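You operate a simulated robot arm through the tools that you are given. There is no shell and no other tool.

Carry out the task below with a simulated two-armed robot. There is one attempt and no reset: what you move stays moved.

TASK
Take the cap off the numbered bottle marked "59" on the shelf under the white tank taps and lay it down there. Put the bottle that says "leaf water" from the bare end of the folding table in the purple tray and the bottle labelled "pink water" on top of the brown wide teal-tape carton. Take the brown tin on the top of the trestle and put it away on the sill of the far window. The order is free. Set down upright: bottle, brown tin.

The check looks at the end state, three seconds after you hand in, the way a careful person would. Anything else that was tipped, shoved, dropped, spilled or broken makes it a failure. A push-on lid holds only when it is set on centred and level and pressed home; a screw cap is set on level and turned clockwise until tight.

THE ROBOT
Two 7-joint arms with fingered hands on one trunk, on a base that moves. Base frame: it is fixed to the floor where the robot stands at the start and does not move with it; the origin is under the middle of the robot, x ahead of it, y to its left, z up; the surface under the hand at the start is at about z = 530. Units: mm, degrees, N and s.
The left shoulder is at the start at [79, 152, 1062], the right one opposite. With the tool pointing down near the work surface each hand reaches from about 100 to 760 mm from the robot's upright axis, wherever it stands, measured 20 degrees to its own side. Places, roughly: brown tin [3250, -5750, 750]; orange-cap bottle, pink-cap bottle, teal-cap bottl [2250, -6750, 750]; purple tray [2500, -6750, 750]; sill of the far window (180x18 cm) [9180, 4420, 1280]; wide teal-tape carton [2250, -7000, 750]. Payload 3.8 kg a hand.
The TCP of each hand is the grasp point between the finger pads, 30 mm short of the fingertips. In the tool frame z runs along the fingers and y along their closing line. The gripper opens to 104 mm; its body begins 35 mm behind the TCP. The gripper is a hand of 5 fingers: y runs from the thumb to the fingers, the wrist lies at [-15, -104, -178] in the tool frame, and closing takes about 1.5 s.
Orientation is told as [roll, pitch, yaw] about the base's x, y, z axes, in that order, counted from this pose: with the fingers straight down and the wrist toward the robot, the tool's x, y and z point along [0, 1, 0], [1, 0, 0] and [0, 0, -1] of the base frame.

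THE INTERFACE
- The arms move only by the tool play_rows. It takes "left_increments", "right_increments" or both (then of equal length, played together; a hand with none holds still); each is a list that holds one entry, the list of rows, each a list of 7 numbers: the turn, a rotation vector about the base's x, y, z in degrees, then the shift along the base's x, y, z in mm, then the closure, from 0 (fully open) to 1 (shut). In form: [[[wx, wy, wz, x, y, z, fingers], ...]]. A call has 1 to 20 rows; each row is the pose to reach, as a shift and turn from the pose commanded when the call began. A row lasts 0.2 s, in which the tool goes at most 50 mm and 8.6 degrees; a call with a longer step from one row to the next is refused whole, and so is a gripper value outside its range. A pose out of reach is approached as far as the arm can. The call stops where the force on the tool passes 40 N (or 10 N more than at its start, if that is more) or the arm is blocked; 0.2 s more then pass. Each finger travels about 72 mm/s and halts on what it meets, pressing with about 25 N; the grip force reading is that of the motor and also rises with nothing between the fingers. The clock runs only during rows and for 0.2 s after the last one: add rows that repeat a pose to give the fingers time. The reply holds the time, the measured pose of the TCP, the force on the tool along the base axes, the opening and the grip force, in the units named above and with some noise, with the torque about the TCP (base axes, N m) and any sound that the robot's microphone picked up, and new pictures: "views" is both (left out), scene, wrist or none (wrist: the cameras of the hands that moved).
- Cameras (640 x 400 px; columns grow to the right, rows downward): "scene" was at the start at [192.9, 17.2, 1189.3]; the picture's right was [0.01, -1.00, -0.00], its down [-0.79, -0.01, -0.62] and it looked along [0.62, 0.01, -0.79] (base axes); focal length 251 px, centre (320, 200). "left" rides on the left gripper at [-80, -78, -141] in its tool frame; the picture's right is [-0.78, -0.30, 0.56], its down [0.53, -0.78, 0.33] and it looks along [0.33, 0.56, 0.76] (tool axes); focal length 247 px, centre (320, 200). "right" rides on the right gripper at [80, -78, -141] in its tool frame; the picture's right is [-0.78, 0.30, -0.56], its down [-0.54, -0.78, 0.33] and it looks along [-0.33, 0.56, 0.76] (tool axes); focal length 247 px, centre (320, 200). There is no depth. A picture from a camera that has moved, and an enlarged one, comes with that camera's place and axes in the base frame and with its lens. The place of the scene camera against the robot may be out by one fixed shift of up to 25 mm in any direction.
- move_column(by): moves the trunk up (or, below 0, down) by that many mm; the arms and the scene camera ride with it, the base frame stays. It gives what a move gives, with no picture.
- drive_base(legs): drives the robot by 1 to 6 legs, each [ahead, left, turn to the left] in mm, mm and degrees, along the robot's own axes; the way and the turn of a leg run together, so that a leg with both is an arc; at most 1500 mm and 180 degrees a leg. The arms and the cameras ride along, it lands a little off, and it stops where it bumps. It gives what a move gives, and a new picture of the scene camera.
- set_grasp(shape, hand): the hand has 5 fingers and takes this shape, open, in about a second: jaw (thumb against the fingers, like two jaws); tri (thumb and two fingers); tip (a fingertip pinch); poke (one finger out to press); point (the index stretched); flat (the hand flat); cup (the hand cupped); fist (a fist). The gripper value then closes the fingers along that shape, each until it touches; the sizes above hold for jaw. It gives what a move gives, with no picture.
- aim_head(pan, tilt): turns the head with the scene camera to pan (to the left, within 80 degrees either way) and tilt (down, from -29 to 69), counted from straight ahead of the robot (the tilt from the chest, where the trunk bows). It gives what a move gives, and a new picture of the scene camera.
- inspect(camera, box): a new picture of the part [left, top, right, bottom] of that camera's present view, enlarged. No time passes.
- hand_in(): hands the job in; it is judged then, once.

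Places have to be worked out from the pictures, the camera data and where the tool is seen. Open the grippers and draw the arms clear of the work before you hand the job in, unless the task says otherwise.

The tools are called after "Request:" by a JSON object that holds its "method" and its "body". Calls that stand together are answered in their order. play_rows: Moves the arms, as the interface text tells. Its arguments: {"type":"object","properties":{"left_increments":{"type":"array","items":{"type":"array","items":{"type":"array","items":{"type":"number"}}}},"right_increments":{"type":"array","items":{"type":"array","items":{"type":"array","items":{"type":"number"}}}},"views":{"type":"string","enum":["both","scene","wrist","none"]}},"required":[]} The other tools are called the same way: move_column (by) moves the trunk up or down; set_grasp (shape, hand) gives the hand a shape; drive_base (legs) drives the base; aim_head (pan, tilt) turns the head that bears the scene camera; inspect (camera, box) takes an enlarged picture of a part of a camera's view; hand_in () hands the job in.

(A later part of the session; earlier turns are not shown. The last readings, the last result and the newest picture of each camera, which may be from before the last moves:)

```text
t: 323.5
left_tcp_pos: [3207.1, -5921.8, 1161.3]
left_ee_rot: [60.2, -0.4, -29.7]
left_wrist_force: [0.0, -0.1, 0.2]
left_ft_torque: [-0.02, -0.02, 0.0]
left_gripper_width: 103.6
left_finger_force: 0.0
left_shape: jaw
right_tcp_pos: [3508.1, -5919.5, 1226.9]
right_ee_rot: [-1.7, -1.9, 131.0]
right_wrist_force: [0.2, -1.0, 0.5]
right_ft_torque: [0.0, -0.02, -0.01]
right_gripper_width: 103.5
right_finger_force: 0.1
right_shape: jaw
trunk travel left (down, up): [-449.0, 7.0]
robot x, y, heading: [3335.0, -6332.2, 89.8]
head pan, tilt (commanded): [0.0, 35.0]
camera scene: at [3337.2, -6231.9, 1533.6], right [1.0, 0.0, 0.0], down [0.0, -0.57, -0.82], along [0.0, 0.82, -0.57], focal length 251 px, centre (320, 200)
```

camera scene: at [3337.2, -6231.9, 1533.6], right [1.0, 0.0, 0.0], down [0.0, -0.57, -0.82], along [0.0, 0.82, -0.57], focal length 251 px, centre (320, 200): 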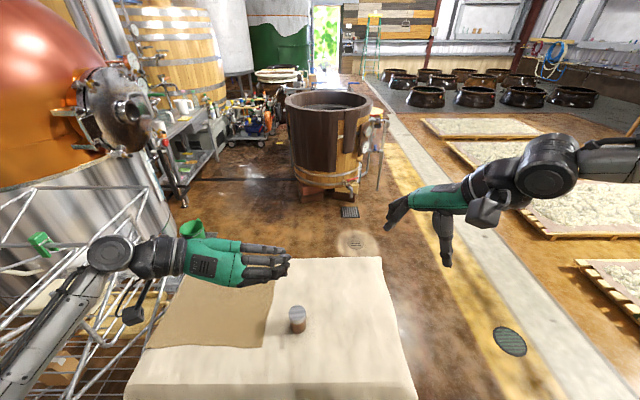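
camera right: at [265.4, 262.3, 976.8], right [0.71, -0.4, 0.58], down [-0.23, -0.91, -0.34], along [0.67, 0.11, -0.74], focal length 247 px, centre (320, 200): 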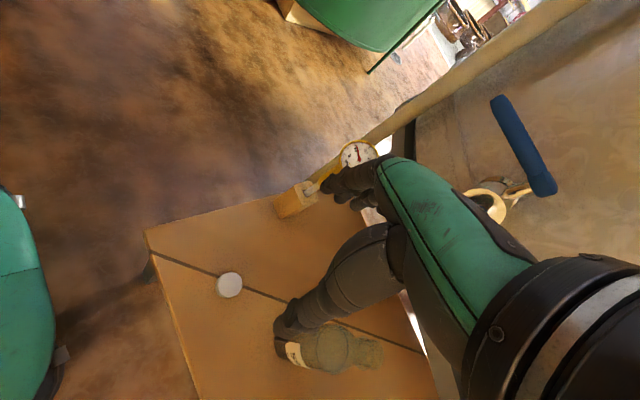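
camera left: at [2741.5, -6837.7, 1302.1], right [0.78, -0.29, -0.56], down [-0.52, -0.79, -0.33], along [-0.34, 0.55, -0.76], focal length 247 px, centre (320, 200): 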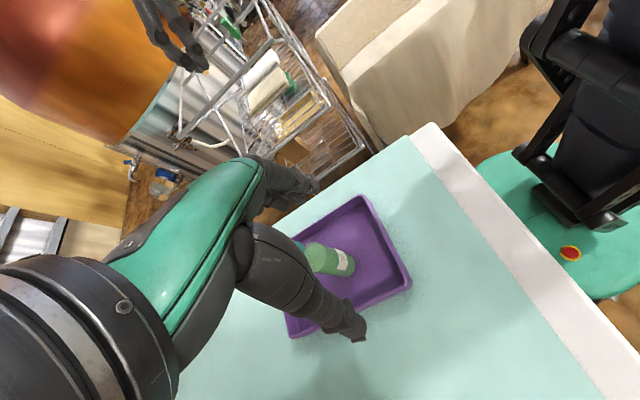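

The tin is in front of the hand. I lower the trunk 350 mm so the arm can reach it; both hands stay well above the trestle.

Request:
{"method": "move_column", "body": {"by": -350}}

Request:
{"method": "inspect", "body": {"camera": "left", "box": [0, 0, 640, 400]}}

Request:
{"method": "inspect", "body": {"camera": "scene", "box": [0, 0, 640, 400]}}

```text
t: 326.9
left_tcp_pos: [3207.0, -5920.2, 811.2]
left_ee_rot: [60.1, -0.4, -29.6]
left_wrist_force: [-0.1, 0.4, 0.2]
left_ft_torque: [0.0, -0.03, 0.02]
left_gripper_width: 103.9
left_finger_force: 0.1
left_shape: jaw
right_tcp_pos: [3509.5, -5913.8, 861.5]
right_ee_rot: [-0.3, -0.4, 130.9]
right_wrist_force: [-0.2, -0.2, -0.6]
right_ft_torque: [0.0, 0.02, 0.02]
right_gripper_width: 103.7
right_finger_force: 0.0
right_shape: jaw
trunk travel left (down, up): [-99.0, 357.0]
robot x, y, heading: [3336.3, -6335.4, 89.9]
head pan, tilt (commanded): [0.0, 35.0]
```

```text
1.00 times, centred on (320, 200) of left (not enlarged: the box is as wide or as high as the picture)
camera zoom: at [3058.9, -6023.0, 811.8], right [-0.2, 0.23, -0.95], down [-0.4, 0.87, 0.29], along [0.89, 0.44, -0.09], focal length 247 px, centre (320, 200)
```

zoom: 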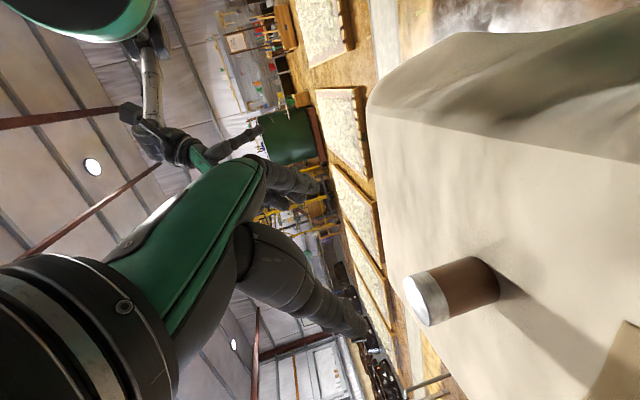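

```text
1.00 times, centred on (320, 200) of scene (not enlarged: the box is as wide or as high as the picture)
camera zoom: at [3337.8, -6092.0, 1120.8], right [1.0, 0.0, 0.0], down [0.0, -0.81, -0.59], along [0.0, 0.59, -0.81], focal length 251 px, centre (320, 200)
```

zoom: 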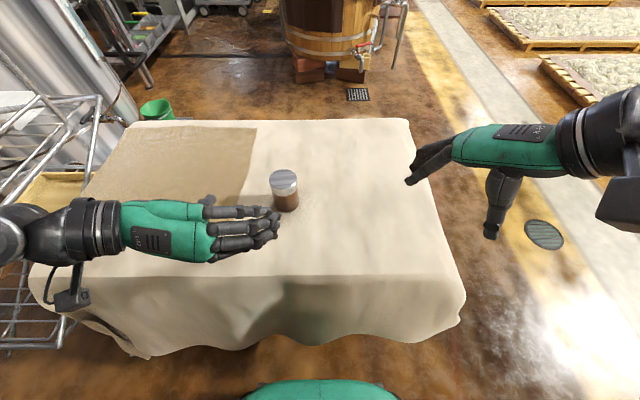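

The tin measures at about (3256, −5751). I move the open hand to a pre-grasp pose in line with it.

Request:
{"method": "play_rows", "body": {"left_increments": [[[0, 0, 0, -3, 25, -24, 0], [0, 0, 0, -5, 50, -48, 0], [0, 0, 0, -7, 72, -70, 0], [0, 0, 0, -7, 72, -70, 0]]]}}

Request:
{"method": "inspect", "body": {"camera": "left", "box": [250, 100, 550, 360]}}

```text
t: 327.9
left_tcp_pos: [3200.3, -5848.3, 740.1]
left_ee_rot: [60.0, -0.4, -29.8]
left_wrist_force: [0.1, 0.0, 0.5]
left_ft_torque: [0.04, 0.02, -0.01]
left_gripper_width: 103.4
left_finger_force: 0.1
left_shape: jaw
right_tcp_pos: [3509.1, -5913.7, 861.7]
right_ee_rot: [-0.4, -0.4, 130.9]
right_wrist_force: [1.3, 0.9, -0.5]
right_ft_torque: [0.0, -0.01, -0.02]
right_gripper_width: 103.8
right_finger_force: 0.0
right_shape: jaw
trunk travel left (down, up): [-99.0, 357.0]
robot x, y, heading: [3331.7, -6335.1, 89.7]
head pan, tilt (commanded): [0.0, 35.0]
camera scene: at [3337.8, -6092.0, 1120.7], right [1.0, 0.0, 0.0], down [0.0, -0.81, -0.59], along [0.0, 0.59, -0.81], focal length 251 px, centre (320, 200)
camera left: at [3052.3, -5949.6, 741.1], right [-0.2, 0.23, -0.95], down [-0.4, 0.87, 0.29], along [0.89, 0.44, -0.09], focal length 247 px, centre (320, 200)
```

scene: 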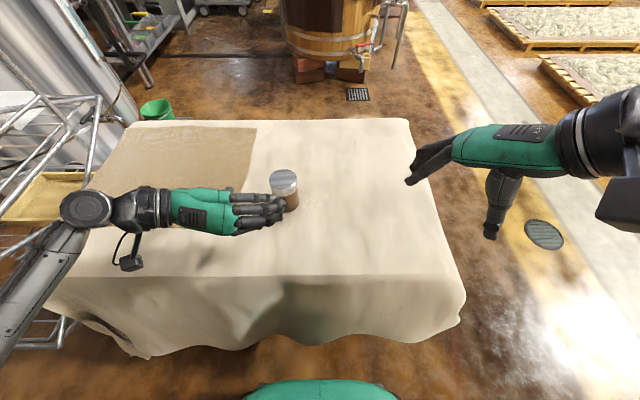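
left: 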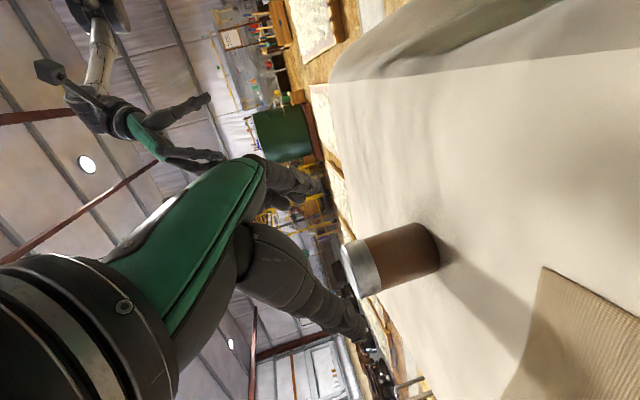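

```text
1.54 times, centred on (400, 230) of left
camera zoom: at [3052.3, -5949.6, 741.1], right [-0.2, 0.23, -0.95], down [-0.4, 0.87, 0.29], along [0.89, 0.44, -0.09], focal length 380 px, centre (197, 154)
```

zoom: 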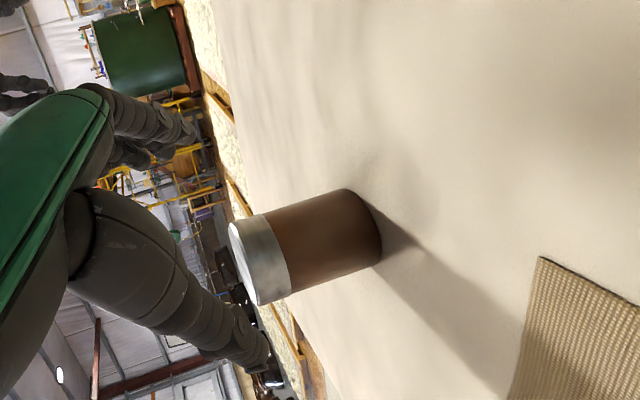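

Lined up on the tin. I advance 130 mm along the fingers around it.

Request:
{"method": "play_rows", "body": {"left_increments": [[[0, 0, 0, 11, 19, -12, 0], [0, 0, 0, 22, 39, -25, 0], [0, 0, 0, 33, 58, -37, 0], [0, 0, 0, 43, 76, -48, 0], [0, 0, 0, 51, 89, -57, 0], [0, 0, 0, 56, 98, -63, 0], [0, 0, 0, 56, 98, -63, 0]]]}}

Request:
{"method": "inspect", "body": {"camera": "left", "box": [210, 100, 470, 340]}}

Request:
{"method": "inspect", "body": {"camera": "scene", "box": [210, 130, 350, 260]}}

```text
t: 329.5
left_tcp_pos: [3256.3, -5748.9, 676.4]
left_ee_rot: [60.0, -0.4, -29.7]
left_wrist_force: [0.1, 0.8, -0.1]
left_ft_torque: [-0.02, -0.01, -0.01]
left_gripper_width: 103.9
left_finger_force: 0.1
left_shape: jaw
right_tcp_pos: [3508.4, -5913.5, 861.6]
right_ee_rot: [-0.4, -0.3, 130.9]
right_wrist_force: [0.6, -0.5, -0.6]
right_ft_torque: [0.0, -0.01, 0.01]
right_gripper_width: 103.5
right_finger_force: 0.0
right_shape: jaw
trunk travel left (down, up): [-99.0, 357.0]
robot x, y, heading: [3331.8, -6334.4, 89.7]
head pan, tilt (commanded): [0.0, 35.0]
camera scene: at [3337.7, -6091.7, 1120.6], right [1.0, 0.0, 0.0], down [0.0, -0.81, -0.59], along [0.0, 0.59, -0.81], focal length 251 px, centre (320, 200)
camera left: at [3108.3, -5852.0, 677.6], right [-0.2, 0.23, -0.95], down [-0.4, 0.87, 0.29], along [0.89, 0.44, -0.09], focal length 247 px, centre (320, 200)
```

scene: 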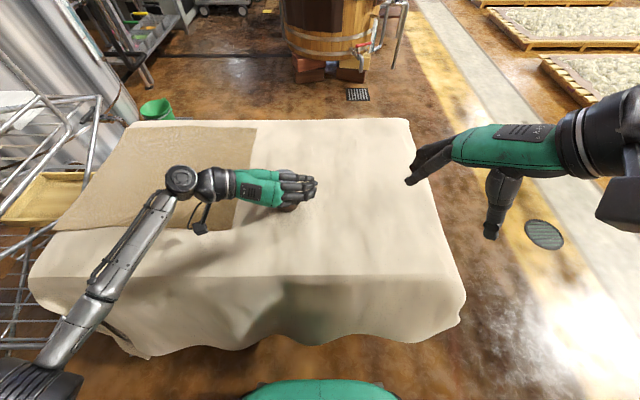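
left: 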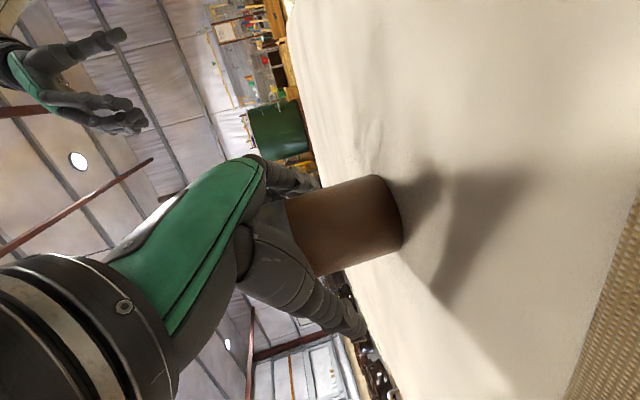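

```text
1.67 times, centred on (340, 220) of left
camera zoom: at [3108.3, -5852.0, 677.6], right [-0.2, 0.23, -0.95], down [-0.4, 0.87, 0.29], along [0.89, 0.44, -0.09], focal length 412 px, centre (287, 167)
```

zoom: 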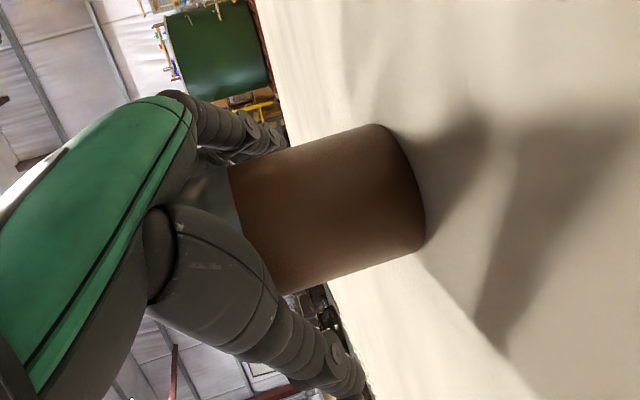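

```text
3.08 times, centred on (280, 195) of scene
camera zoom: at [3337.7, -6091.7, 1120.6], right [1.0, 0.0, 0.0], down [0.0, -0.81, -0.59], along [0.0, 0.59, -0.81], focal length 773 px, centre (443, 215)
```

zoom: 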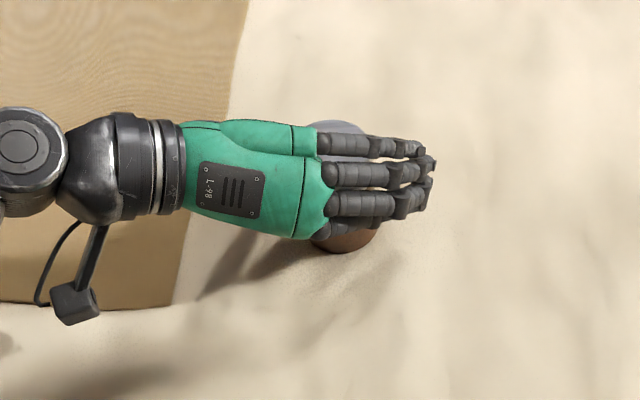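

The tin is inside the open hand. I close the left fingers on it.

Request:
{"method": "play_rows", "body": {"left_increments": [[[0, 0, 0, 0, 0, 0, 0.15], [0, 0, 0, 0, 0, 0, 0.3], [0, 0, 0, 0, 0, 0, 0.4], [0, 0, 0, 0, 0, 0, 0.5], [0, 0, 0, 0, 0, 0, 0.6], [0, 0, 0, 0, 0, 0, 0.75], [0, 0, 0, 0, 0, 0, 1], [0, 0, 0, 0, 0, 0, 1], [0, 0, 0, 0, 0, 0, 1]]]}}

Request:
{"method": "inspect", "body": {"camera": "left", "box": [210, 100, 470, 340]}}

Request:
{"method": "inspect", "body": {"camera": "scene", "box": [210, 130, 350, 260]}}

```text
t: 331.5
left_tcp_pos: [3257.0, -5749.9, 675.5]
left_ee_rot: [60.1, -0.5, -29.6]
left_wrist_force: [0.3, 0.3, 0.0]
left_ft_torque: [0.02, 0.0, 0.02]
left_gripper_width: 35.6
left_finger_force: 24.9
left_shape: jaw
right_tcp_pos: [3508.4, -5914.0, 861.2]
right_ee_rot: [-0.2, -0.4, 130.9]
right_wrist_force: [-0.8, 0.5, 0.4]
right_ft_torque: [0.02, 0.03, -0.01]
right_gripper_width: 103.8
right_finger_force: 0.1
right_shape: jaw
trunk travel left (down, up): [-99.0, 357.0]
robot x, y, heading: [3330.6, -6338.0, 89.8]
head pan, tilt (commanded): [0.0, 35.0]
camera scene: at [3337.8, -6091.5, 1120.5], right [1.0, 0.0, 0.0], down [0.0, -0.81, -0.59], along [0.0, 0.59, -0.81], focal length 251 px, centre (320, 200)
camera left: at [3108.1, -5852.0, 677.6], right [-0.2, 0.22, -0.95], down [-0.4, 0.87, 0.29], along [0.89, 0.44, -0.09], focal length 247 px, centre (320, 200)
```

scene: 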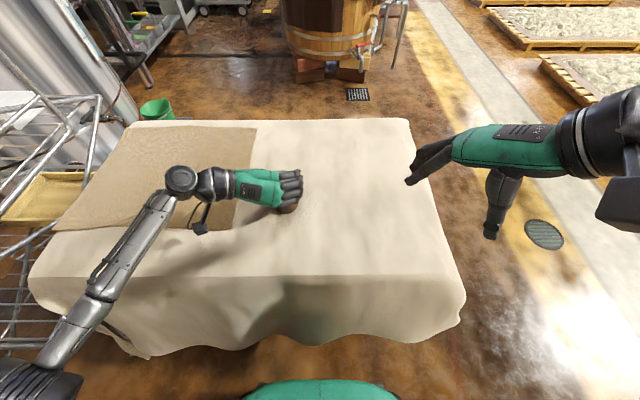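
left: 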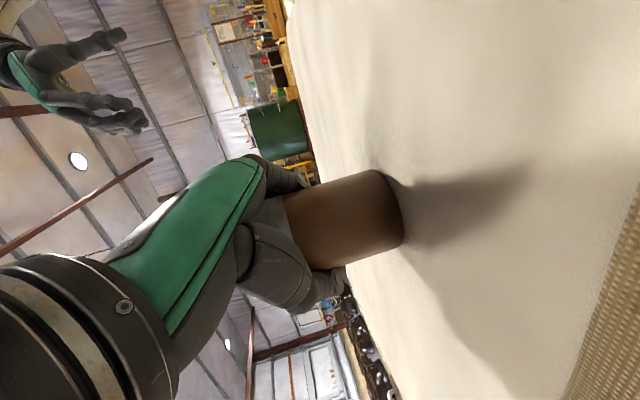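

```text
1.67 times, centred on (340, 220) of left
camera zoom: at [3108.1, -5852.0, 677.6], right [-0.2, 0.22, -0.95], down [-0.4, 0.87, 0.29], along [0.89, 0.44, -0.09], focal length 412 px, centre (287, 167)
```

zoom: 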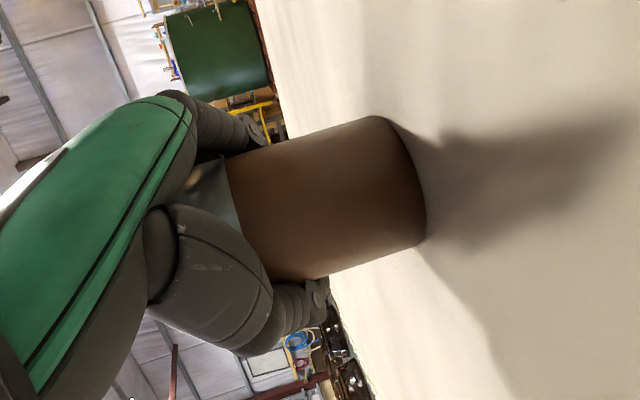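

```text
3.08 times, centred on (280, 195) of scene
camera zoom: at [3337.8, -6091.5, 1120.5], right [1.0, 0.0, 0.0], down [0.0, -0.81, -0.59], along [0.0, 0.59, -0.81], focal length 773 px, centre (443, 215)
```

zoom: 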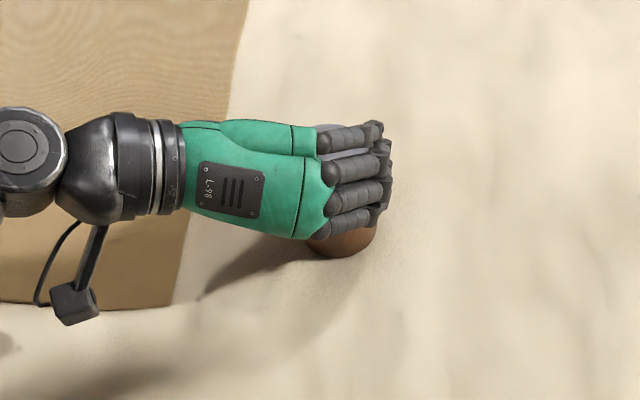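

A firm wrap grip on the tin, and it is upright. I lift it with the trunk by 80 mm.

Request:
{"method": "move_column", "body": {"by": 80}}

Request:
{"method": "inspect", "body": {"camera": "left", "box": [210, 100, 470, 340]}}

Request:
{"method": "inspect", "body": {"camera": "scene", "box": [180, 100, 380, 280]}}

```text
t: 332.7
left_tcp_pos: [3256.0, -5750.1, 756.5]
left_ee_rot: [59.9, -0.5, -29.8]
left_wrist_force: [0.4, 0.2, -0.9]
left_ft_torque: [0.0, -0.05, -0.02]
left_gripper_width: 35.6
left_finger_force: 24.9
left_shape: jaw
right_tcp_pos: [3508.4, -5913.2, 939.2]
right_ee_rot: [-0.2, -0.4, 130.9]
right_wrist_force: [-0.2, 0.1, -0.7]
right_ft_torque: [-0.03, -0.02, 0.0]
right_gripper_width: 103.8
right_finger_force: 0.0
right_shape: jaw
trunk travel left (down, up): [-179.0, 277.0]
robot x, y, heading: [3334.6, -6331.9, 89.9]
head pan, tilt (commanded): [0.0, 35.0]
```

```text
1.67 times, centred on (340, 220) of left
camera zoom: at [3107.8, -5852.5, 757.5], right [-0.2, 0.22, -0.95], down [-0.4, 0.87, 0.29], along [0.89, 0.44, -0.09], focal length 412 px, centre (287, 167)
```

zoom: 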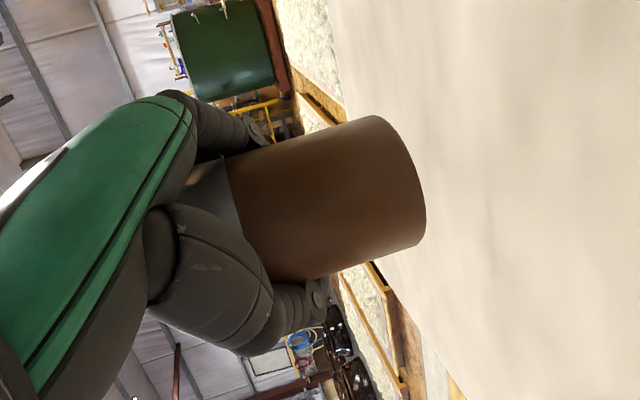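

```text
2.22 times, centred on (280, 190) of scene
camera zoom: at [3337.7, -6142.3, 1231.3], right [1.0, 0.0, 0.0], down [0.0, -0.73, -0.69], along [0.0, 0.69, -0.73], focal length 558 px, centre (409, 222)
```

zoom: 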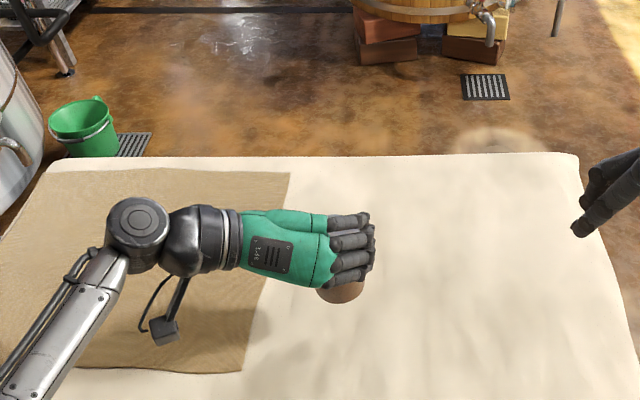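

The tin is lifted and steady. I draw the hand back toward the body and raise the trunk for the long drive.

Request:
{"method": "play_rows", "body": {"left_increments": [[[0, 0, 0, -15, -28, 15, 1], [0, 0, 0, -30, -57, 30, 1], [0, 0, 0, -45, -86, 40, 1], [0, 0, 0, -60, -115, 40, 1], [0, 0, 0, -72, -142, 40, 1], [0, 0, 0, -72, -142, 40, 1]]], "views": "none"}}

Request:
{"method": "move_column", "body": {"by": 150}}

Request:
{"method": "drive_base", "body": {"legs": [[-200, 0, 0]]}}

Request:
{"method": "aim_head", "body": {"pan": -40, "tilt": 15}}

Request:
{"method": "aim_head", "body": {"pan": 0, "tilt": 12}}

```text
t: 334.1
left_tcp_pos: [3185.6, -5890.6, 795.9]
left_ee_rot: [60.0, -0.4, -29.8]
left_wrist_force: [-0.5, -0.2, -1.3]
left_ft_torque: [-0.01, 0.01, -0.01]
left_gripper_width: 35.7
left_finger_force: 24.9
left_shape: jaw
right_tcp_pos: [3508.8, -5912.9, 941.2]
right_ee_rot: [-0.3, -0.4, 130.9]
right_wrist_force: [0.2, -0.4, 0.9]
right_ft_torque: [0.01, 0.01, -0.02]
right_gripper_width: 103.7
right_finger_force: 0.1
right_shape: jaw
trunk travel left (down, up): [-179.0, 277.0]
robot x, y, heading: [3332.2, -6331.2, 89.9]
head pan, tilt (commanded): [0.0, 35.0]
```

```text
t: 335.9
left_tcp_pos: [3184.4, -5891.3, 947.0]
left_ee_rot: [59.9, -0.4, -29.7]
left_wrist_force: [0.7, 0.1, -1.5]
left_ft_torque: [0.01, 0.0, 0.0]
left_gripper_width: 35.3
left_finger_force: 24.6
left_shape: jaw
right_tcp_pos: [3509.2, -5913.9, 1090.4]
right_ee_rot: [-0.3, -0.4, 130.9]
right_wrist_force: [-0.1, 0.3, 0.0]
right_ft_torque: [-0.01, -0.03, 0.01]
right_gripper_width: 103.7
right_finger_force: 0.0
right_shape: jaw
trunk travel left (down, up): [-329.0, 127.0]
robot x, y, heading: [3334.8, -6337.3, 89.7]
head pan, tilt (commanded): [0.0, 35.0]
```

```text
t: 337.4
left_tcp_pos: [3184.1, -6091.4, 946.2]
left_ee_rot: [59.9, -0.5, -29.8]
left_wrist_force: [-0.1, 0.0, -1.1]
left_ft_torque: [0.03, 0.02, -0.02]
left_gripper_width: 35.6
left_finger_force: 25.0
left_shape: jaw
right_tcp_pos: [3508.7, -6112.3, 1089.4]
right_ee_rot: [-0.4, -0.3, 130.8]
right_wrist_force: [0.4, 0.4, 0.2]
right_ft_torque: [-0.03, 0.0, 0.0]
right_gripper_width: 103.9
right_finger_force: 0.1
right_shape: jaw
trunk travel left (down, up): [-329.0, 127.0]
robot x, y, heading: [3335.0, -6532.4, 89.7]
head pan, tilt (commanded): [0.0, 35.0]
camera scene: at [3336.5, -6407.5, 1407.0], right [1.0, -0.01, 0.0], down [0.0, -0.61, -0.79], along [0.0, 0.79, -0.61], focal length 251 px, centre (320, 200)
```

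scene: 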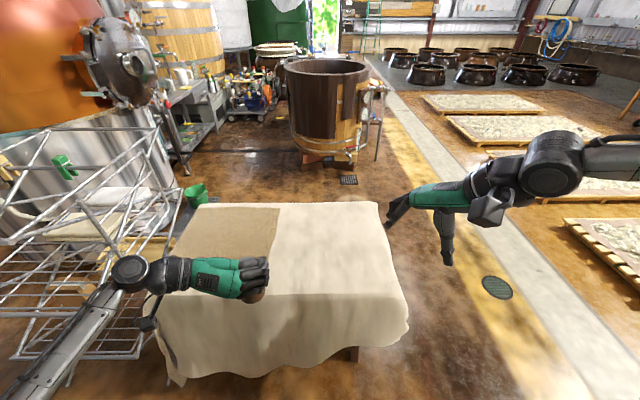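

```text
t: 338.5
left_tcp_pos: [3184.2, -6091.9, 946.9]
left_ee_rot: [60.0, -0.6, -29.7]
left_wrist_force: [-0.4, -0.4, -2.1]
left_ft_torque: [-0.02, -0.01, -0.01]
left_gripper_width: 35.4
left_finger_force: 25.1
left_shape: jaw
right_tcp_pos: [3508.3, -6113.4, 1089.6]
right_ee_rot: [-0.3, -0.3, 130.8]
right_wrist_force: [0.9, -0.2, 0.2]
right_ft_torque: [0.0, 0.01, -0.01]
right_gripper_width: 103.4
right_finger_force: 0.0
right_shape: jaw
trunk travel left (down, up): [-329.0, 127.0]
robot x, y, heading: [3335.7, -6534.2, 89.8]
head pan, tilt (commanded): [-40.0, 15.0]
camera scene: at [3396.4, -6424.2, 1439.9], right [0.76, -0.65, 0.03], down [-0.17, -0.24, -0.96], along [0.62, 0.72, -0.29], focal length 251 px, centre (320, 200)
```

scene: 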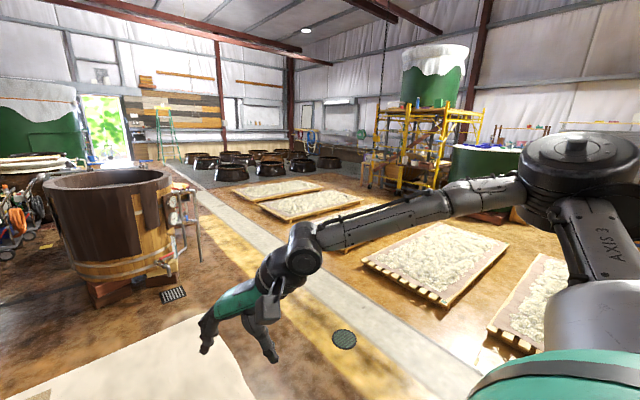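

```text
t: 339.6
left_tcp_pos: [3184.8, -6090.8, 947.3]
left_ee_rot: [60.0, -0.4, -29.8]
left_wrist_force: [-0.5, 0.7, -1.3]
left_ft_torque: [0.04, -0.01, 0.02]
left_gripper_width: 35.4
left_finger_force: 25.0
left_shape: jaw
right_tcp_pos: [3509.9, -6114.1, 1091.3]
right_ee_rot: [-0.3, -0.3, 130.8]
right_wrist_force: [-0.2, -0.1, -0.3]
right_ft_torque: [0.0, 0.02, 0.0]
right_gripper_width: 103.9
right_finger_force: 0.0
right_shape: jaw
trunk travel left (down, up): [-329.0, 127.0]
robot x, y, heading: [3329.9, -6533.9, 89.8]
head pan, tilt (commanded): [0.0, 12.0]
camera scene: at [3336.6, -6402.5, 1443.9], right [1.0, -0.01, 0.0], down [0.0, -0.25, -0.97], along [0.01, 0.97, -0.25], focal length 251 px, centre (320, 200)
```

scene: 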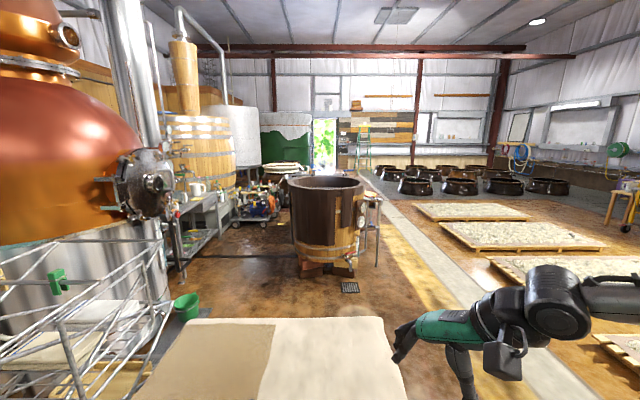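

The sill at (9180, 4420, 1280) should appear near pixel (456, 140) on the far wall. I enlarge that region to see the way there.

Request:
{"method": "inspect", "body": {"camera": "scene", "box": [330, 90, 600, 240]}}

Request:
{"method": "inspect", "body": {"camera": "scene", "box": [380, 100, 540, 200]}}

```text
2.37 times, centred on (465, 165) of scene
camera zoom: at [3336.6, -6402.5, 1443.9], right [1.0, -0.01, 0.0], down [0.0, -0.25, -0.97], along [0.01, 0.97, -0.25], focal length 595 px, centre (-24, 283)
```

zoom: 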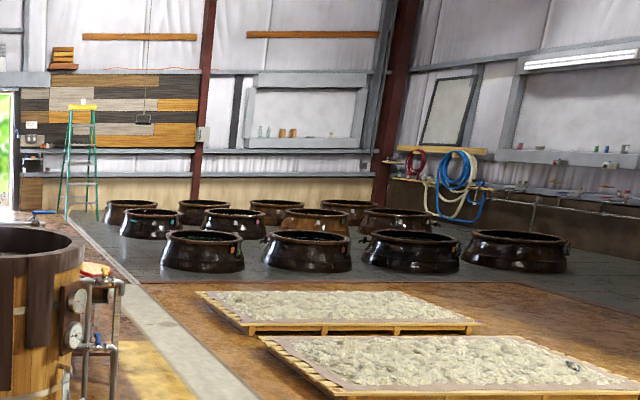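

```text
4.00 times, centred on (460, 150) of scene
camera zoom: at [3336.6, -6402.5, 1443.9], right [1.0, -0.01, 0.0], down [0.0, -0.25, -0.97], along [0.01, 0.97, -0.25], focal length 1005 px, centre (-240, 400)
```

zoom: 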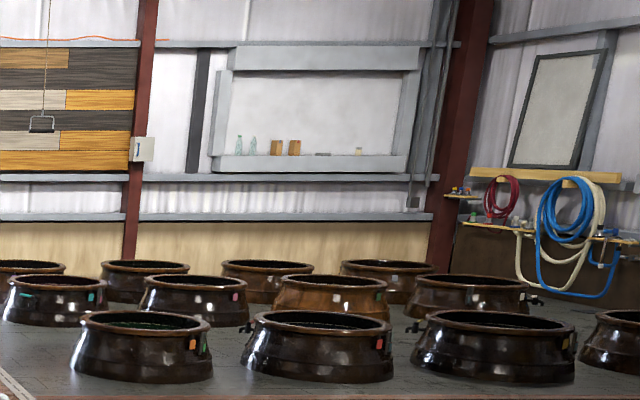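

The window sill holds some bottles and boxes, with free space between them and at its right end; jars stand in rows on the floor before it. The concrete strip at x≈4700 looks like the way north. I check the wheeled cart on my right before moving.

Request:
{"method": "aim_head", "body": {"pan": -70, "tilt": 28}}

```text
t: 341.0
left_tcp_pos: [3185.2, -6091.1, 946.1]
left_ee_rot: [59.9, -0.4, -29.8]
left_wrist_force: [0.0, -0.1, -1.6]
left_ft_torque: [0.05, 0.0, 0.01]
left_gripper_width: 35.5
left_finger_force: 24.7
left_shape: jaw
right_tcp_pos: [3508.4, -6113.4, 1091.3]
right_ee_rot: [-0.3, -0.3, 130.8]
right_wrist_force: [0.0, -0.3, 0.6]
right_ft_torque: [-0.02, -0.03, -0.01]
right_gripper_width: 103.8
right_finger_force: 0.0
right_shape: jaw
trunk travel left (down, up): [-329.0, 127.0]
robot x, y, heading: [3332.7, -6532.3, 90.0]
head pan, tilt (commanded): [-70.0, 28.0]
camera scene: at [3421.9, -6466.1, 1420.8], right [0.34, -0.94, 0.04], down [-0.44, -0.2, -0.88], along [0.83, 0.28, -0.48], focal length 251 px, centre (320, 200)
```

scene: 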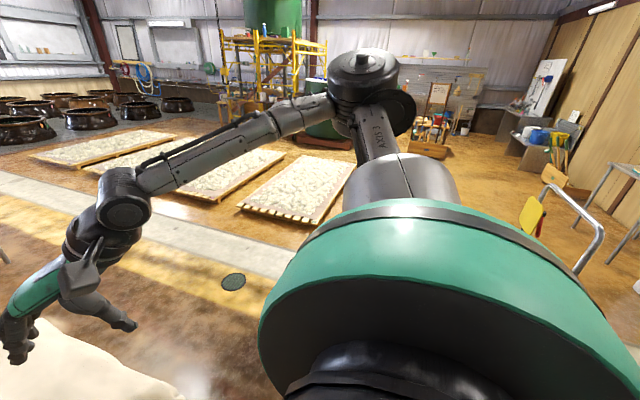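

The cart stands behind me to the right, out of the way. I strafe right clear of the trestle, go diagonally to the strip at x≈4690, and drive north along it.

Request:
{"method": "aim_head", "body": {"pan": 0, "tilt": 15}}

Request:
{"method": "drive_base", "body": {"legs": [[0, -500, 0], [1000, -850, 0], [1400, 0, 0]]}}

```text
t: 342.4
left_tcp_pos: [3184.9, -6091.1, 947.3]
left_ee_rot: [60.1, -0.4, -29.8]
left_wrist_force: [-0.8, 0.2, -1.1]
left_ft_torque: [0.03, 0.04, 0.0]
left_gripper_width: 35.6
left_finger_force: 24.8
left_shape: jaw
right_tcp_pos: [3507.8, -6113.5, 1089.9]
right_ee_rot: [-0.3, -0.3, 130.9]
right_wrist_force: [-0.2, -0.3, 0.3]
right_ft_torque: [-0.01, -0.02, -0.01]
right_gripper_width: 103.8
right_finger_force: 0.1
right_shape: jaw
trunk travel left (down, up): [-329.0, 127.0]
robot x, y, heading: [3333.1, -6532.9, 89.5]
head pan, tilt (commanded): [0.0, 15.0]
camera scene: at [3336.6, -6402.6, 1439.0], right [1.0, -0.01, 0.0], down [0.0, -0.3, -0.95], along [0.01, 0.95, -0.3], focal length 251 px, centre (320, 200)
```

scene: 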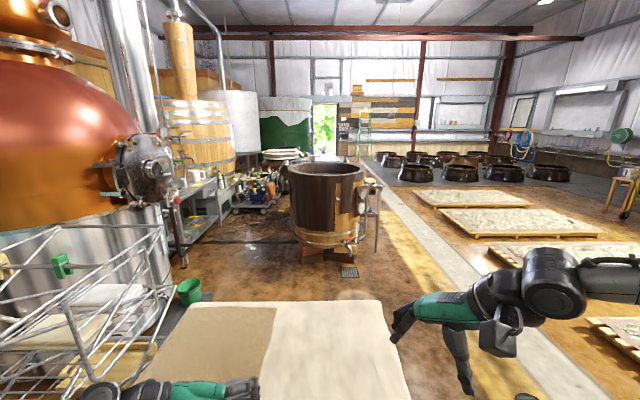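

```text
t: 358.2
left_tcp_pos: [4649.7, -3698.0, 947.8]
left_ee_rot: [60.0, -0.4, -32.4]
left_wrist_force: [0.6, -0.8, -1.4]
left_ft_torque: [-0.01, -0.02, -0.01]
left_gripper_width: 35.4
left_finger_force: 24.9
left_shape: jaw
right_tcp_pos: [4973.4, -3735.6, 1089.7]
right_ee_rot: [-0.2, -0.4, 128.2]
right_wrist_force: [0.4, -0.2, 0.0]
right_ft_torque: [0.0, 0.01, 0.01]
right_gripper_width: 103.9
right_finger_force: 0.0
right_shape: jaw
trunk travel left (down, up): [-329.0, 127.0]
robot x, y, heading: [4778.1, -4152.1, 87.2]
head pan, tilt (commanded): [0.0, 15.0]
camera scene: at [4787.6, -4016.3, 1439.0], right [1.0, -0.05, 0.0], down [-0.02, -0.3, -0.95], along [0.05, 0.95, -0.3], focal length 251 px, centre (320, 200)
```

scene: 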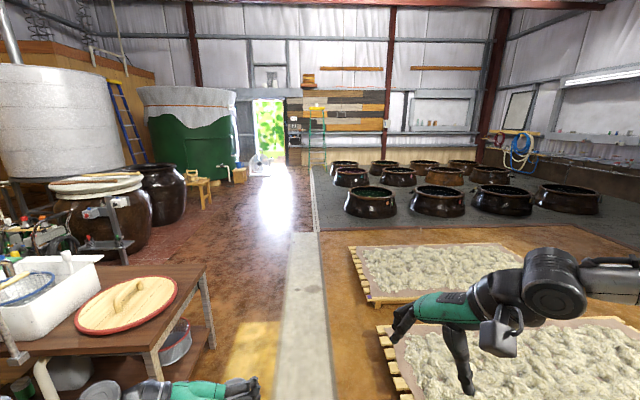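

Now on the strip at (4778, −4152). I enlarge the far part to plan the way around the jars to the window.

Request:
{"method": "inspect", "body": {"camera": "scene", "box": [220, 60, 460, 240]}}

Request:
{"method": "inspect", "body": {"camera": "scene", "box": [320, 80, 600, 240]}}

```text
2.22 times, centred on (340, 150) of scene
camera zoom: at [4787.6, -4016.3, 1439.0], right [1.0, -0.05, 0.0], down [-0.02, -0.3, -0.95], along [0.05, 0.95, -0.3], focal length 558 px, centre (276, 311)
```

zoom: 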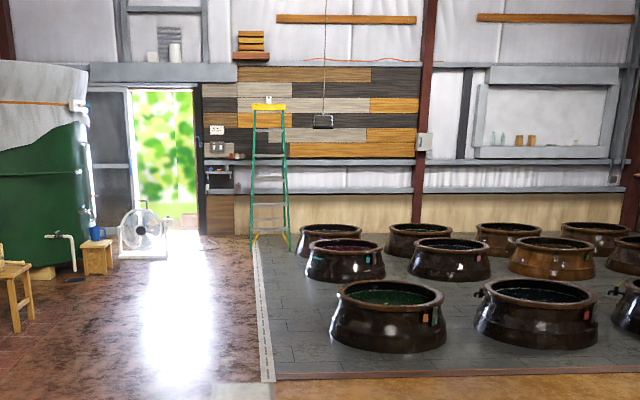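

```text
2.29 times, centred on (460, 160) of scene
camera zoom: at [4787.6, -4016.3, 1439.0], right [1.0, -0.05, 0.0], down [-0.02, -0.3, -0.95], along [0.05, 0.95, -0.3], focal length 574 px, centre (0, 291)
```

zoom: 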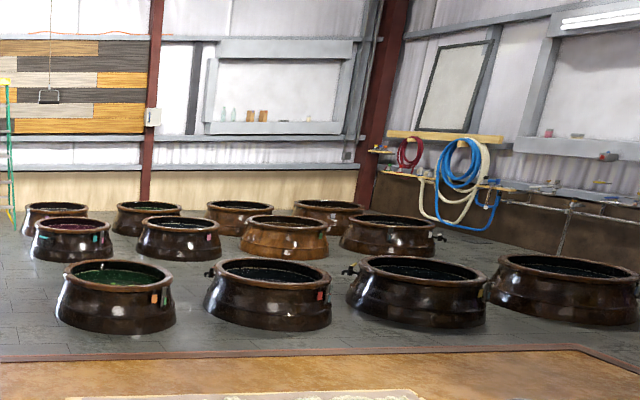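

By triangulation the jars stand in columns x≈5850, 6980, 8125 and 9300 (radius ≈425) and rows y≈−150, 1740 and 3000. A ladder blocks the west entry to the lane before the window, so I plan to go round by the east side. First I drive to about (4850, −960).

Request:
{"method": "drive_base", "body": {"legs": [[0, -20, 2.8], [1500, 0, 0], [1500, 0, 0]]}}

```text
t: 372.9
left_tcp_pos: [4685.8, -729.1, 946.3]
left_ee_rot: [59.9, -0.4, -30.4]
left_wrist_force: [-0.4, -0.6, -1.9]
left_ft_torque: [0.04, 0.0, 0.0]
left_gripper_width: 35.3
left_finger_force: 24.9
left_shape: jaw
right_tcp_pos: [5010.9, -755.8, 1091.2]
right_ee_rot: [-0.3, -0.4, 130.3]
right_wrist_force: [0.4, 0.4, 0.0]
right_ft_torque: [0.04, 0.0, -0.01]
right_gripper_width: 104.1
right_finger_force: 0.0
right_shape: jaw
trunk travel left (down, up): [-329.0, 127.0]
robot x, y, heading: [4831.3, -1172.2, 89.1]
head pan, tilt (commanded): [0.0, 15.0]
camera scene: at [4835.2, -1041.4, 1439.0], right [1.0, -0.02, 0.0], down [0.0, -0.3, -0.95], along [0.01, 0.95, -0.3], focal length 251 px, centre (320, 200)
```

scene: 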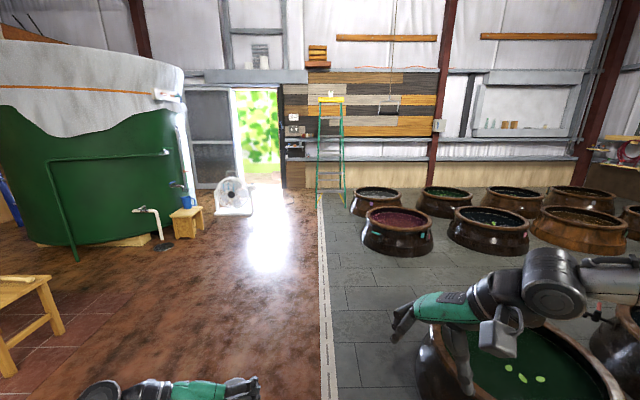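

From (4831, −1172) the ladder and the window wall are clearer. I enlarge both areas and look to the right along the lane in front of the first jar row.

Request:
{"method": "inspect", "body": {"camera": "scene", "box": [270, 60, 450, 240]}}

Request:
{"method": "inspect", "body": {"camera": "scene", "box": [400, 60, 640, 240]}}

Request:
{"method": "aim_head", "body": {"pan": -65, "tilt": 22}}

```text
2.22 times, centred on (360, 150) of scene
camera zoom: at [4835.2, -1041.4, 1439.0], right [1.0, -0.02, 0.0], down [0.0, -0.3, -0.95], along [0.01, 0.95, -0.3], focal length 558 px, centre (231, 311)
```

zoom: 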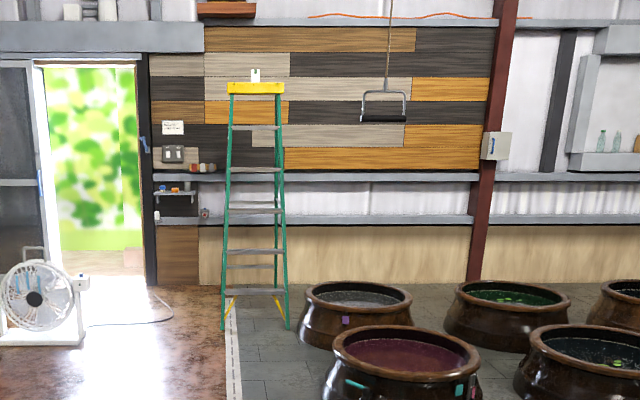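

```text
2.22 times, centred on (520, 150) of scene
camera zoom: at [4835.2, -1041.4, 1439.0], right [1.0, -0.02, 0.0], down [0.0, -0.3, -0.95], along [0.01, 0.95, -0.3], focal length 558 px, centre (-124, 311)
```

zoom: 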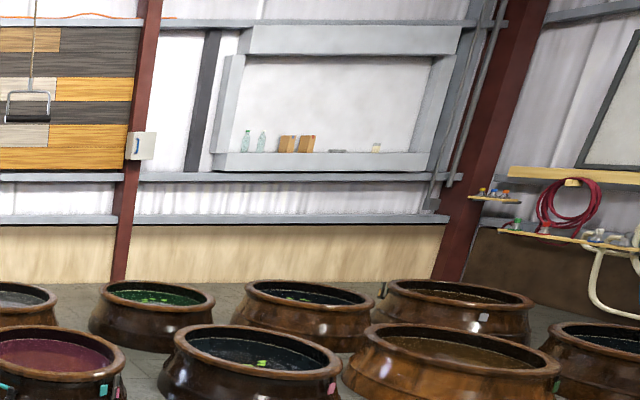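

```text
t: 374.3
left_tcp_pos: [4686.7, -727.9, 947.0]
left_ee_rot: [60.0, -0.4, -30.4]
left_wrist_force: [0.2, -0.2, -1.1]
left_ft_torque: [-0.02, 0.02, -0.01]
left_gripper_width: 35.5
left_finger_force: 25.1
left_shape: jaw
right_tcp_pos: [5009.9, -754.2, 1090.1]
right_ee_rot: [-0.3, -0.3, 130.3]
right_wrist_force: [0.5, -0.1, 0.2]
right_ft_torque: [-0.03, 0.0, -0.01]
right_gripper_width: 103.8
right_finger_force: 0.1
right_shape: jaw
trunk travel left (down, up): [-329.0, 127.0]
robot x, y, heading: [4831.9, -1175.1, 89.2]
head pan, tilt (commanded): [-65.0, 22.0]
camera scene: at [4918.5, -1097.0, 1430.0], right [0.41, -0.91, 0.04], down [-0.34, -0.19, -0.92], along [0.85, 0.36, -0.39], focal length 251 px, centre (320, 200)
```

scene: 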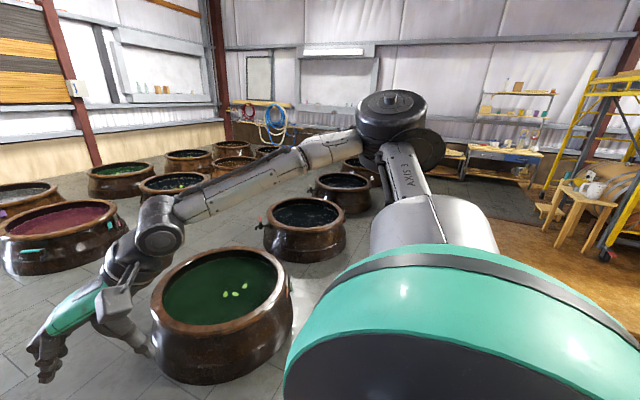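

The ladder's feet reach from y≈3040 to about 4050, so the west entry is indeed blocked and I take the east route. I move to y≈−965, turn right to face east and look along the lane between the jars and the pallets.

Request:
{"method": "drive_base", "body": {"legs": [[205, 0, 0], [0, 0, -89]]}}

Request:
{"method": "aim_head", "body": {"pan": 0, "tilt": 22}}

```text
t: 379.7
left_tcp_pos: [5274.5, -819.9, 948.1]
left_ee_rot: [60.0, -0.3, -119.8]
left_wrist_force: [0.2, -0.8, -0.9]
left_ft_torque: [-0.03, 0.0, -0.04]
left_gripper_width: 35.5
left_finger_force: 25.4
left_shape: jaw
right_tcp_pos: [5253.1, -1146.5, 1090.4]
right_ee_rot: [-0.3, -0.3, 40.8]
right_wrist_force: [0.2, 0.6, 0.0]
right_ft_torque: [0.02, 0.0, -0.01]
right_gripper_width: 104.0
right_finger_force: 0.0
right_shape: jaw
trunk travel left (down, up): [-329.0, 127.0]
robot x, y, heading: [4832.0, -969.4, -0.2]
head pan, tilt (commanded): [-65.0, 22.0]
camera scene: at [4896.2, -1037.8, 1430.0], right [-0.91, -0.42, 0.04], down [-0.2, 0.34, -0.92], along [0.37, -0.84, -0.39], focal length 251 px, centre (320, 200)
```

scene: 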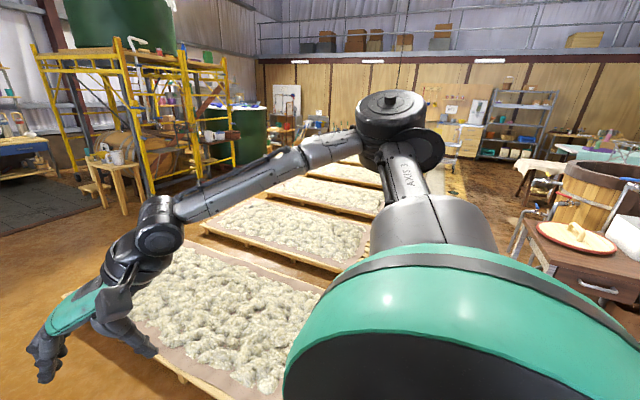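

```text
t: 381.1
left_tcp_pos: [5275.0, -820.9, 947.0]
left_ee_rot: [60.0, -0.3, -119.9]
left_wrist_force: [1.0, -0.1, -1.5]
left_ft_torque: [-0.01, 0.0, 0.02]
left_gripper_width: 35.4
left_finger_force: 24.9
left_shape: jaw
right_tcp_pos: [5253.9, -1144.9, 1091.3]
right_ee_rot: [-0.3, -0.4, 40.8]
right_wrist_force: [0.5, 0.3, -0.1]
right_ft_torque: [0.01, 0.03, 0.02]
right_gripper_width: 103.7
right_finger_force: 0.0
right_shape: jaw
trunk travel left (down, up): [-329.0, 127.0]
robot x, y, heading: [4833.0, -971.3, -0.2]
head pan, tilt (commanded): [0.0, 22.0]
camera scene: at [4950.2, -954.0, 1427.6], right [-0.01, -1.0, 0.0], down [-0.42, 0.0, -0.91], along [0.91, -0.01, -0.42], focal length 251 px, centre (320, 200)
```

scene: 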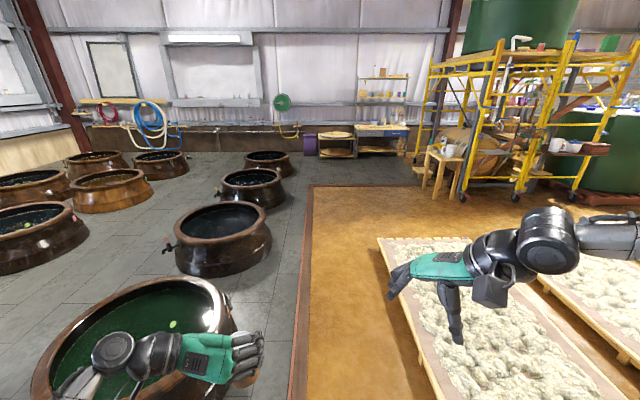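

The lane ahead is about 1 m wide (y from −500 to −1530) and free. I enlarge the far end to see the passage north along the east side.

Request:
{"method": "inspect", "body": {"camera": "scene", "box": [0, 60, 320, 260]}}

Request:
{"method": "inspect", "body": {"camera": "scene", "box": [70, 80, 330, 200]}}

```text
2.00 times, centred on (160, 160) of scene
camera zoom: at [4950.2, -954.0, 1427.6], right [-0.01, -1.0, 0.0], down [-0.42, 0.0, -0.91], along [0.91, -0.01, -0.42], focal length 502 px, centre (640, 280)
```

zoom: 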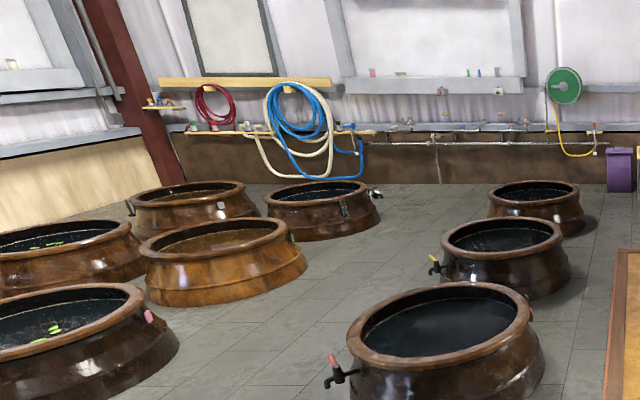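

```text
2.46 times, centred on (200, 140) of scene
camera zoom: at [4950.2, -954.0, 1427.6], right [-0.01, -1.0, 0.0], down [-0.42, 0.0, -0.91], along [0.91, -0.01, -0.42], focal length 618 px, centre (615, 348)
```

zoom: 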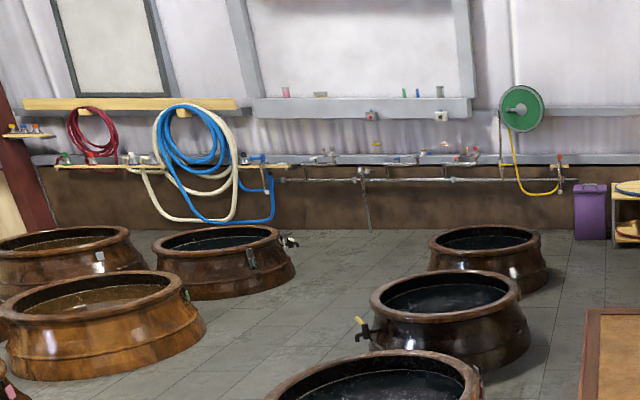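

The east lane (x≈9700–10600) and the space between the jars look passable. I drive east along the lane.

Request:
{"method": "drive_base", "body": {"legs": [[1500, -30, 0], [1500, 0, 0], [1500, 0, 0]]}}

```text
refused: leg 1 is longer than a leg can be; nothing moved
```

Request:
{"method": "drive_base", "body": {"legs": [[1450, -30, 0], [1500, 0, 0], [1500, 0, 0]]}}

```text
t: 402.3
left_tcp_pos: [9724.4, -790.1, 948.4]
left_ee_rot: [60.0, -0.5, -119.1]
left_wrist_force: [0.0, 0.2, -1.0]
left_ft_torque: [0.01, 0.01, 0.02]
left_gripper_width: 35.4
left_finger_force: 24.8
left_shape: jaw
right_tcp_pos: [9705.9, -1114.1, 1090.2]
right_ee_rot: [-0.3, -0.4, 41.5]
right_wrist_force: [-0.6, 0.0, 0.4]
right_ft_torque: [0.0, -0.01, -0.03]
right_gripper_width: 104.0
right_finger_force: 0.0
right_shape: jaw
trunk travel left (down, up): [-329.0, 127.0]
robot x, y, heading: [9288.9, -942.3, 0.2]
head pan, tilt (commanded): [0.0, 22.0]
camera scene: at [9401.1, -926.1, 1427.7], right [0.01, -1.0, 0.0], down [-0.42, 0.0, -0.91], along [0.91, 0.01, -0.42], focal length 251 px, centre (320, 200)
```

scene: 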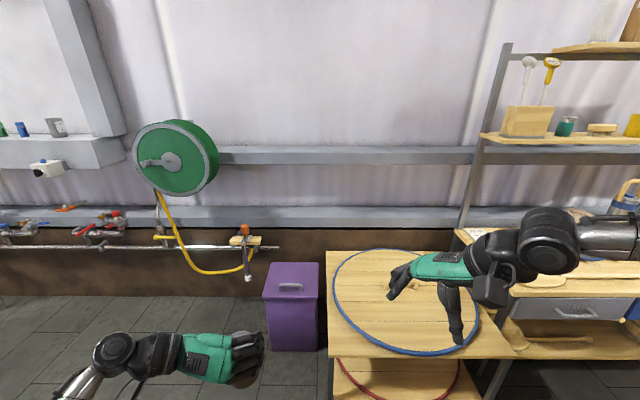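

I am closer to the east wall than expected (panel at x≈10800, bin at about (10380, −760)). I look left to measure the last jar column and the lane.

Request:
{"method": "aim_head", "body": {"pan": 50, "tilt": 25}}

Request:
{"method": "aim_head", "body": {"pan": 78, "tilt": 35}}

```text
t: 403.5
left_tcp_pos: [9724.5, -789.9, 947.7]
left_ee_rot: [60.0, -0.4, -119.2]
left_wrist_force: [-0.1, 0.7, -1.5]
left_ft_torque: [-0.03, 0.0, -0.02]
left_gripper_width: 35.4
left_finger_force: 25.1
left_shape: jaw
right_tcp_pos: [9706.5, -1113.9, 1091.0]
right_ee_rot: [-0.3, -0.4, 41.5]
right_wrist_force: [0.4, 0.1, -0.4]
right_ft_torque: [-0.03, 0.0, -0.01]
right_gripper_width: 103.7
right_finger_force: 0.1
right_shape: jaw
trunk travel left (down, up): [-329.0, 127.0]
robot x, y, heading: [9289.8, -946.5, 0.5]
head pan, tilt (commanded): [50.0, 25.0]
camera scene: at [9367.1, -855.8, 1424.3], right [0.77, -0.64, -0.03], down [-0.31, -0.33, -0.89], along [0.56, 0.7, -0.45], focal length 251 px, centre (320, 200)
```

scene: 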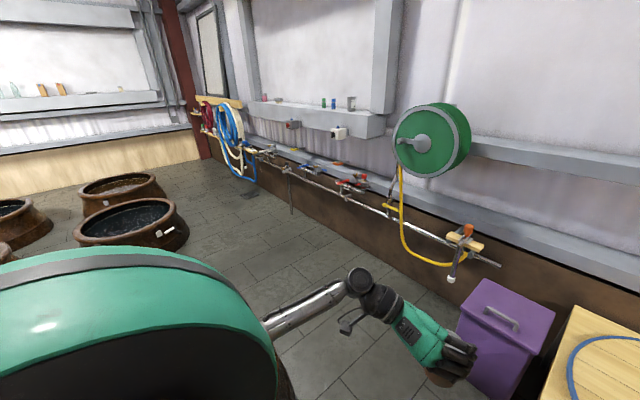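

```text
t: 404.4
left_tcp_pos: [9724.4, -789.4, 946.1]
left_ee_rot: [60.0, -0.4, -119.0]
left_wrist_force: [0.6, -0.6, -1.8]
left_ft_torque: [0.0, -0.03, 0.03]
left_gripper_width: 35.4
left_finger_force: 24.4
left_shape: jaw
right_tcp_pos: [9706.6, -1114.4, 1090.4]
right_ee_rot: [-0.3, -0.3, 41.6]
right_wrist_force: [0.1, 0.2, -0.3]
right_ft_torque: [0.02, 0.05, -0.03]
right_gripper_width: 103.8
right_finger_force: 0.2
right_shape: jaw
trunk travel left (down, up): [-329.0, 127.0]
robot x, y, heading: [9282.7, -940.3, 0.4]
head pan, tilt (commanded): [78.0, 35.0]
camera scene: at [9325.4, -840.6, 1410.4], right [0.98, -0.2, -0.04], down [-0.15, -0.56, -0.81], along [0.14, 0.8, -0.58], focal length 251 px, centre (320, 200)
```

scene: 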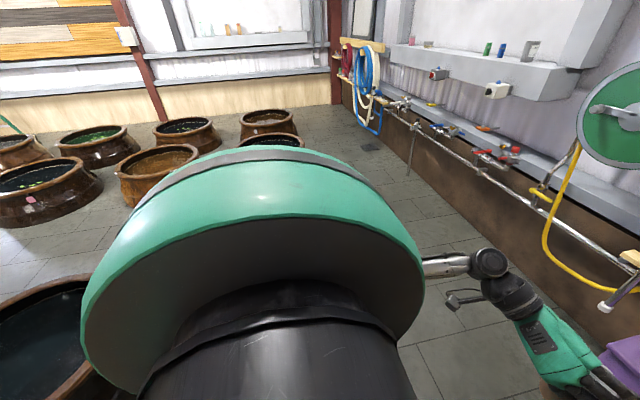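

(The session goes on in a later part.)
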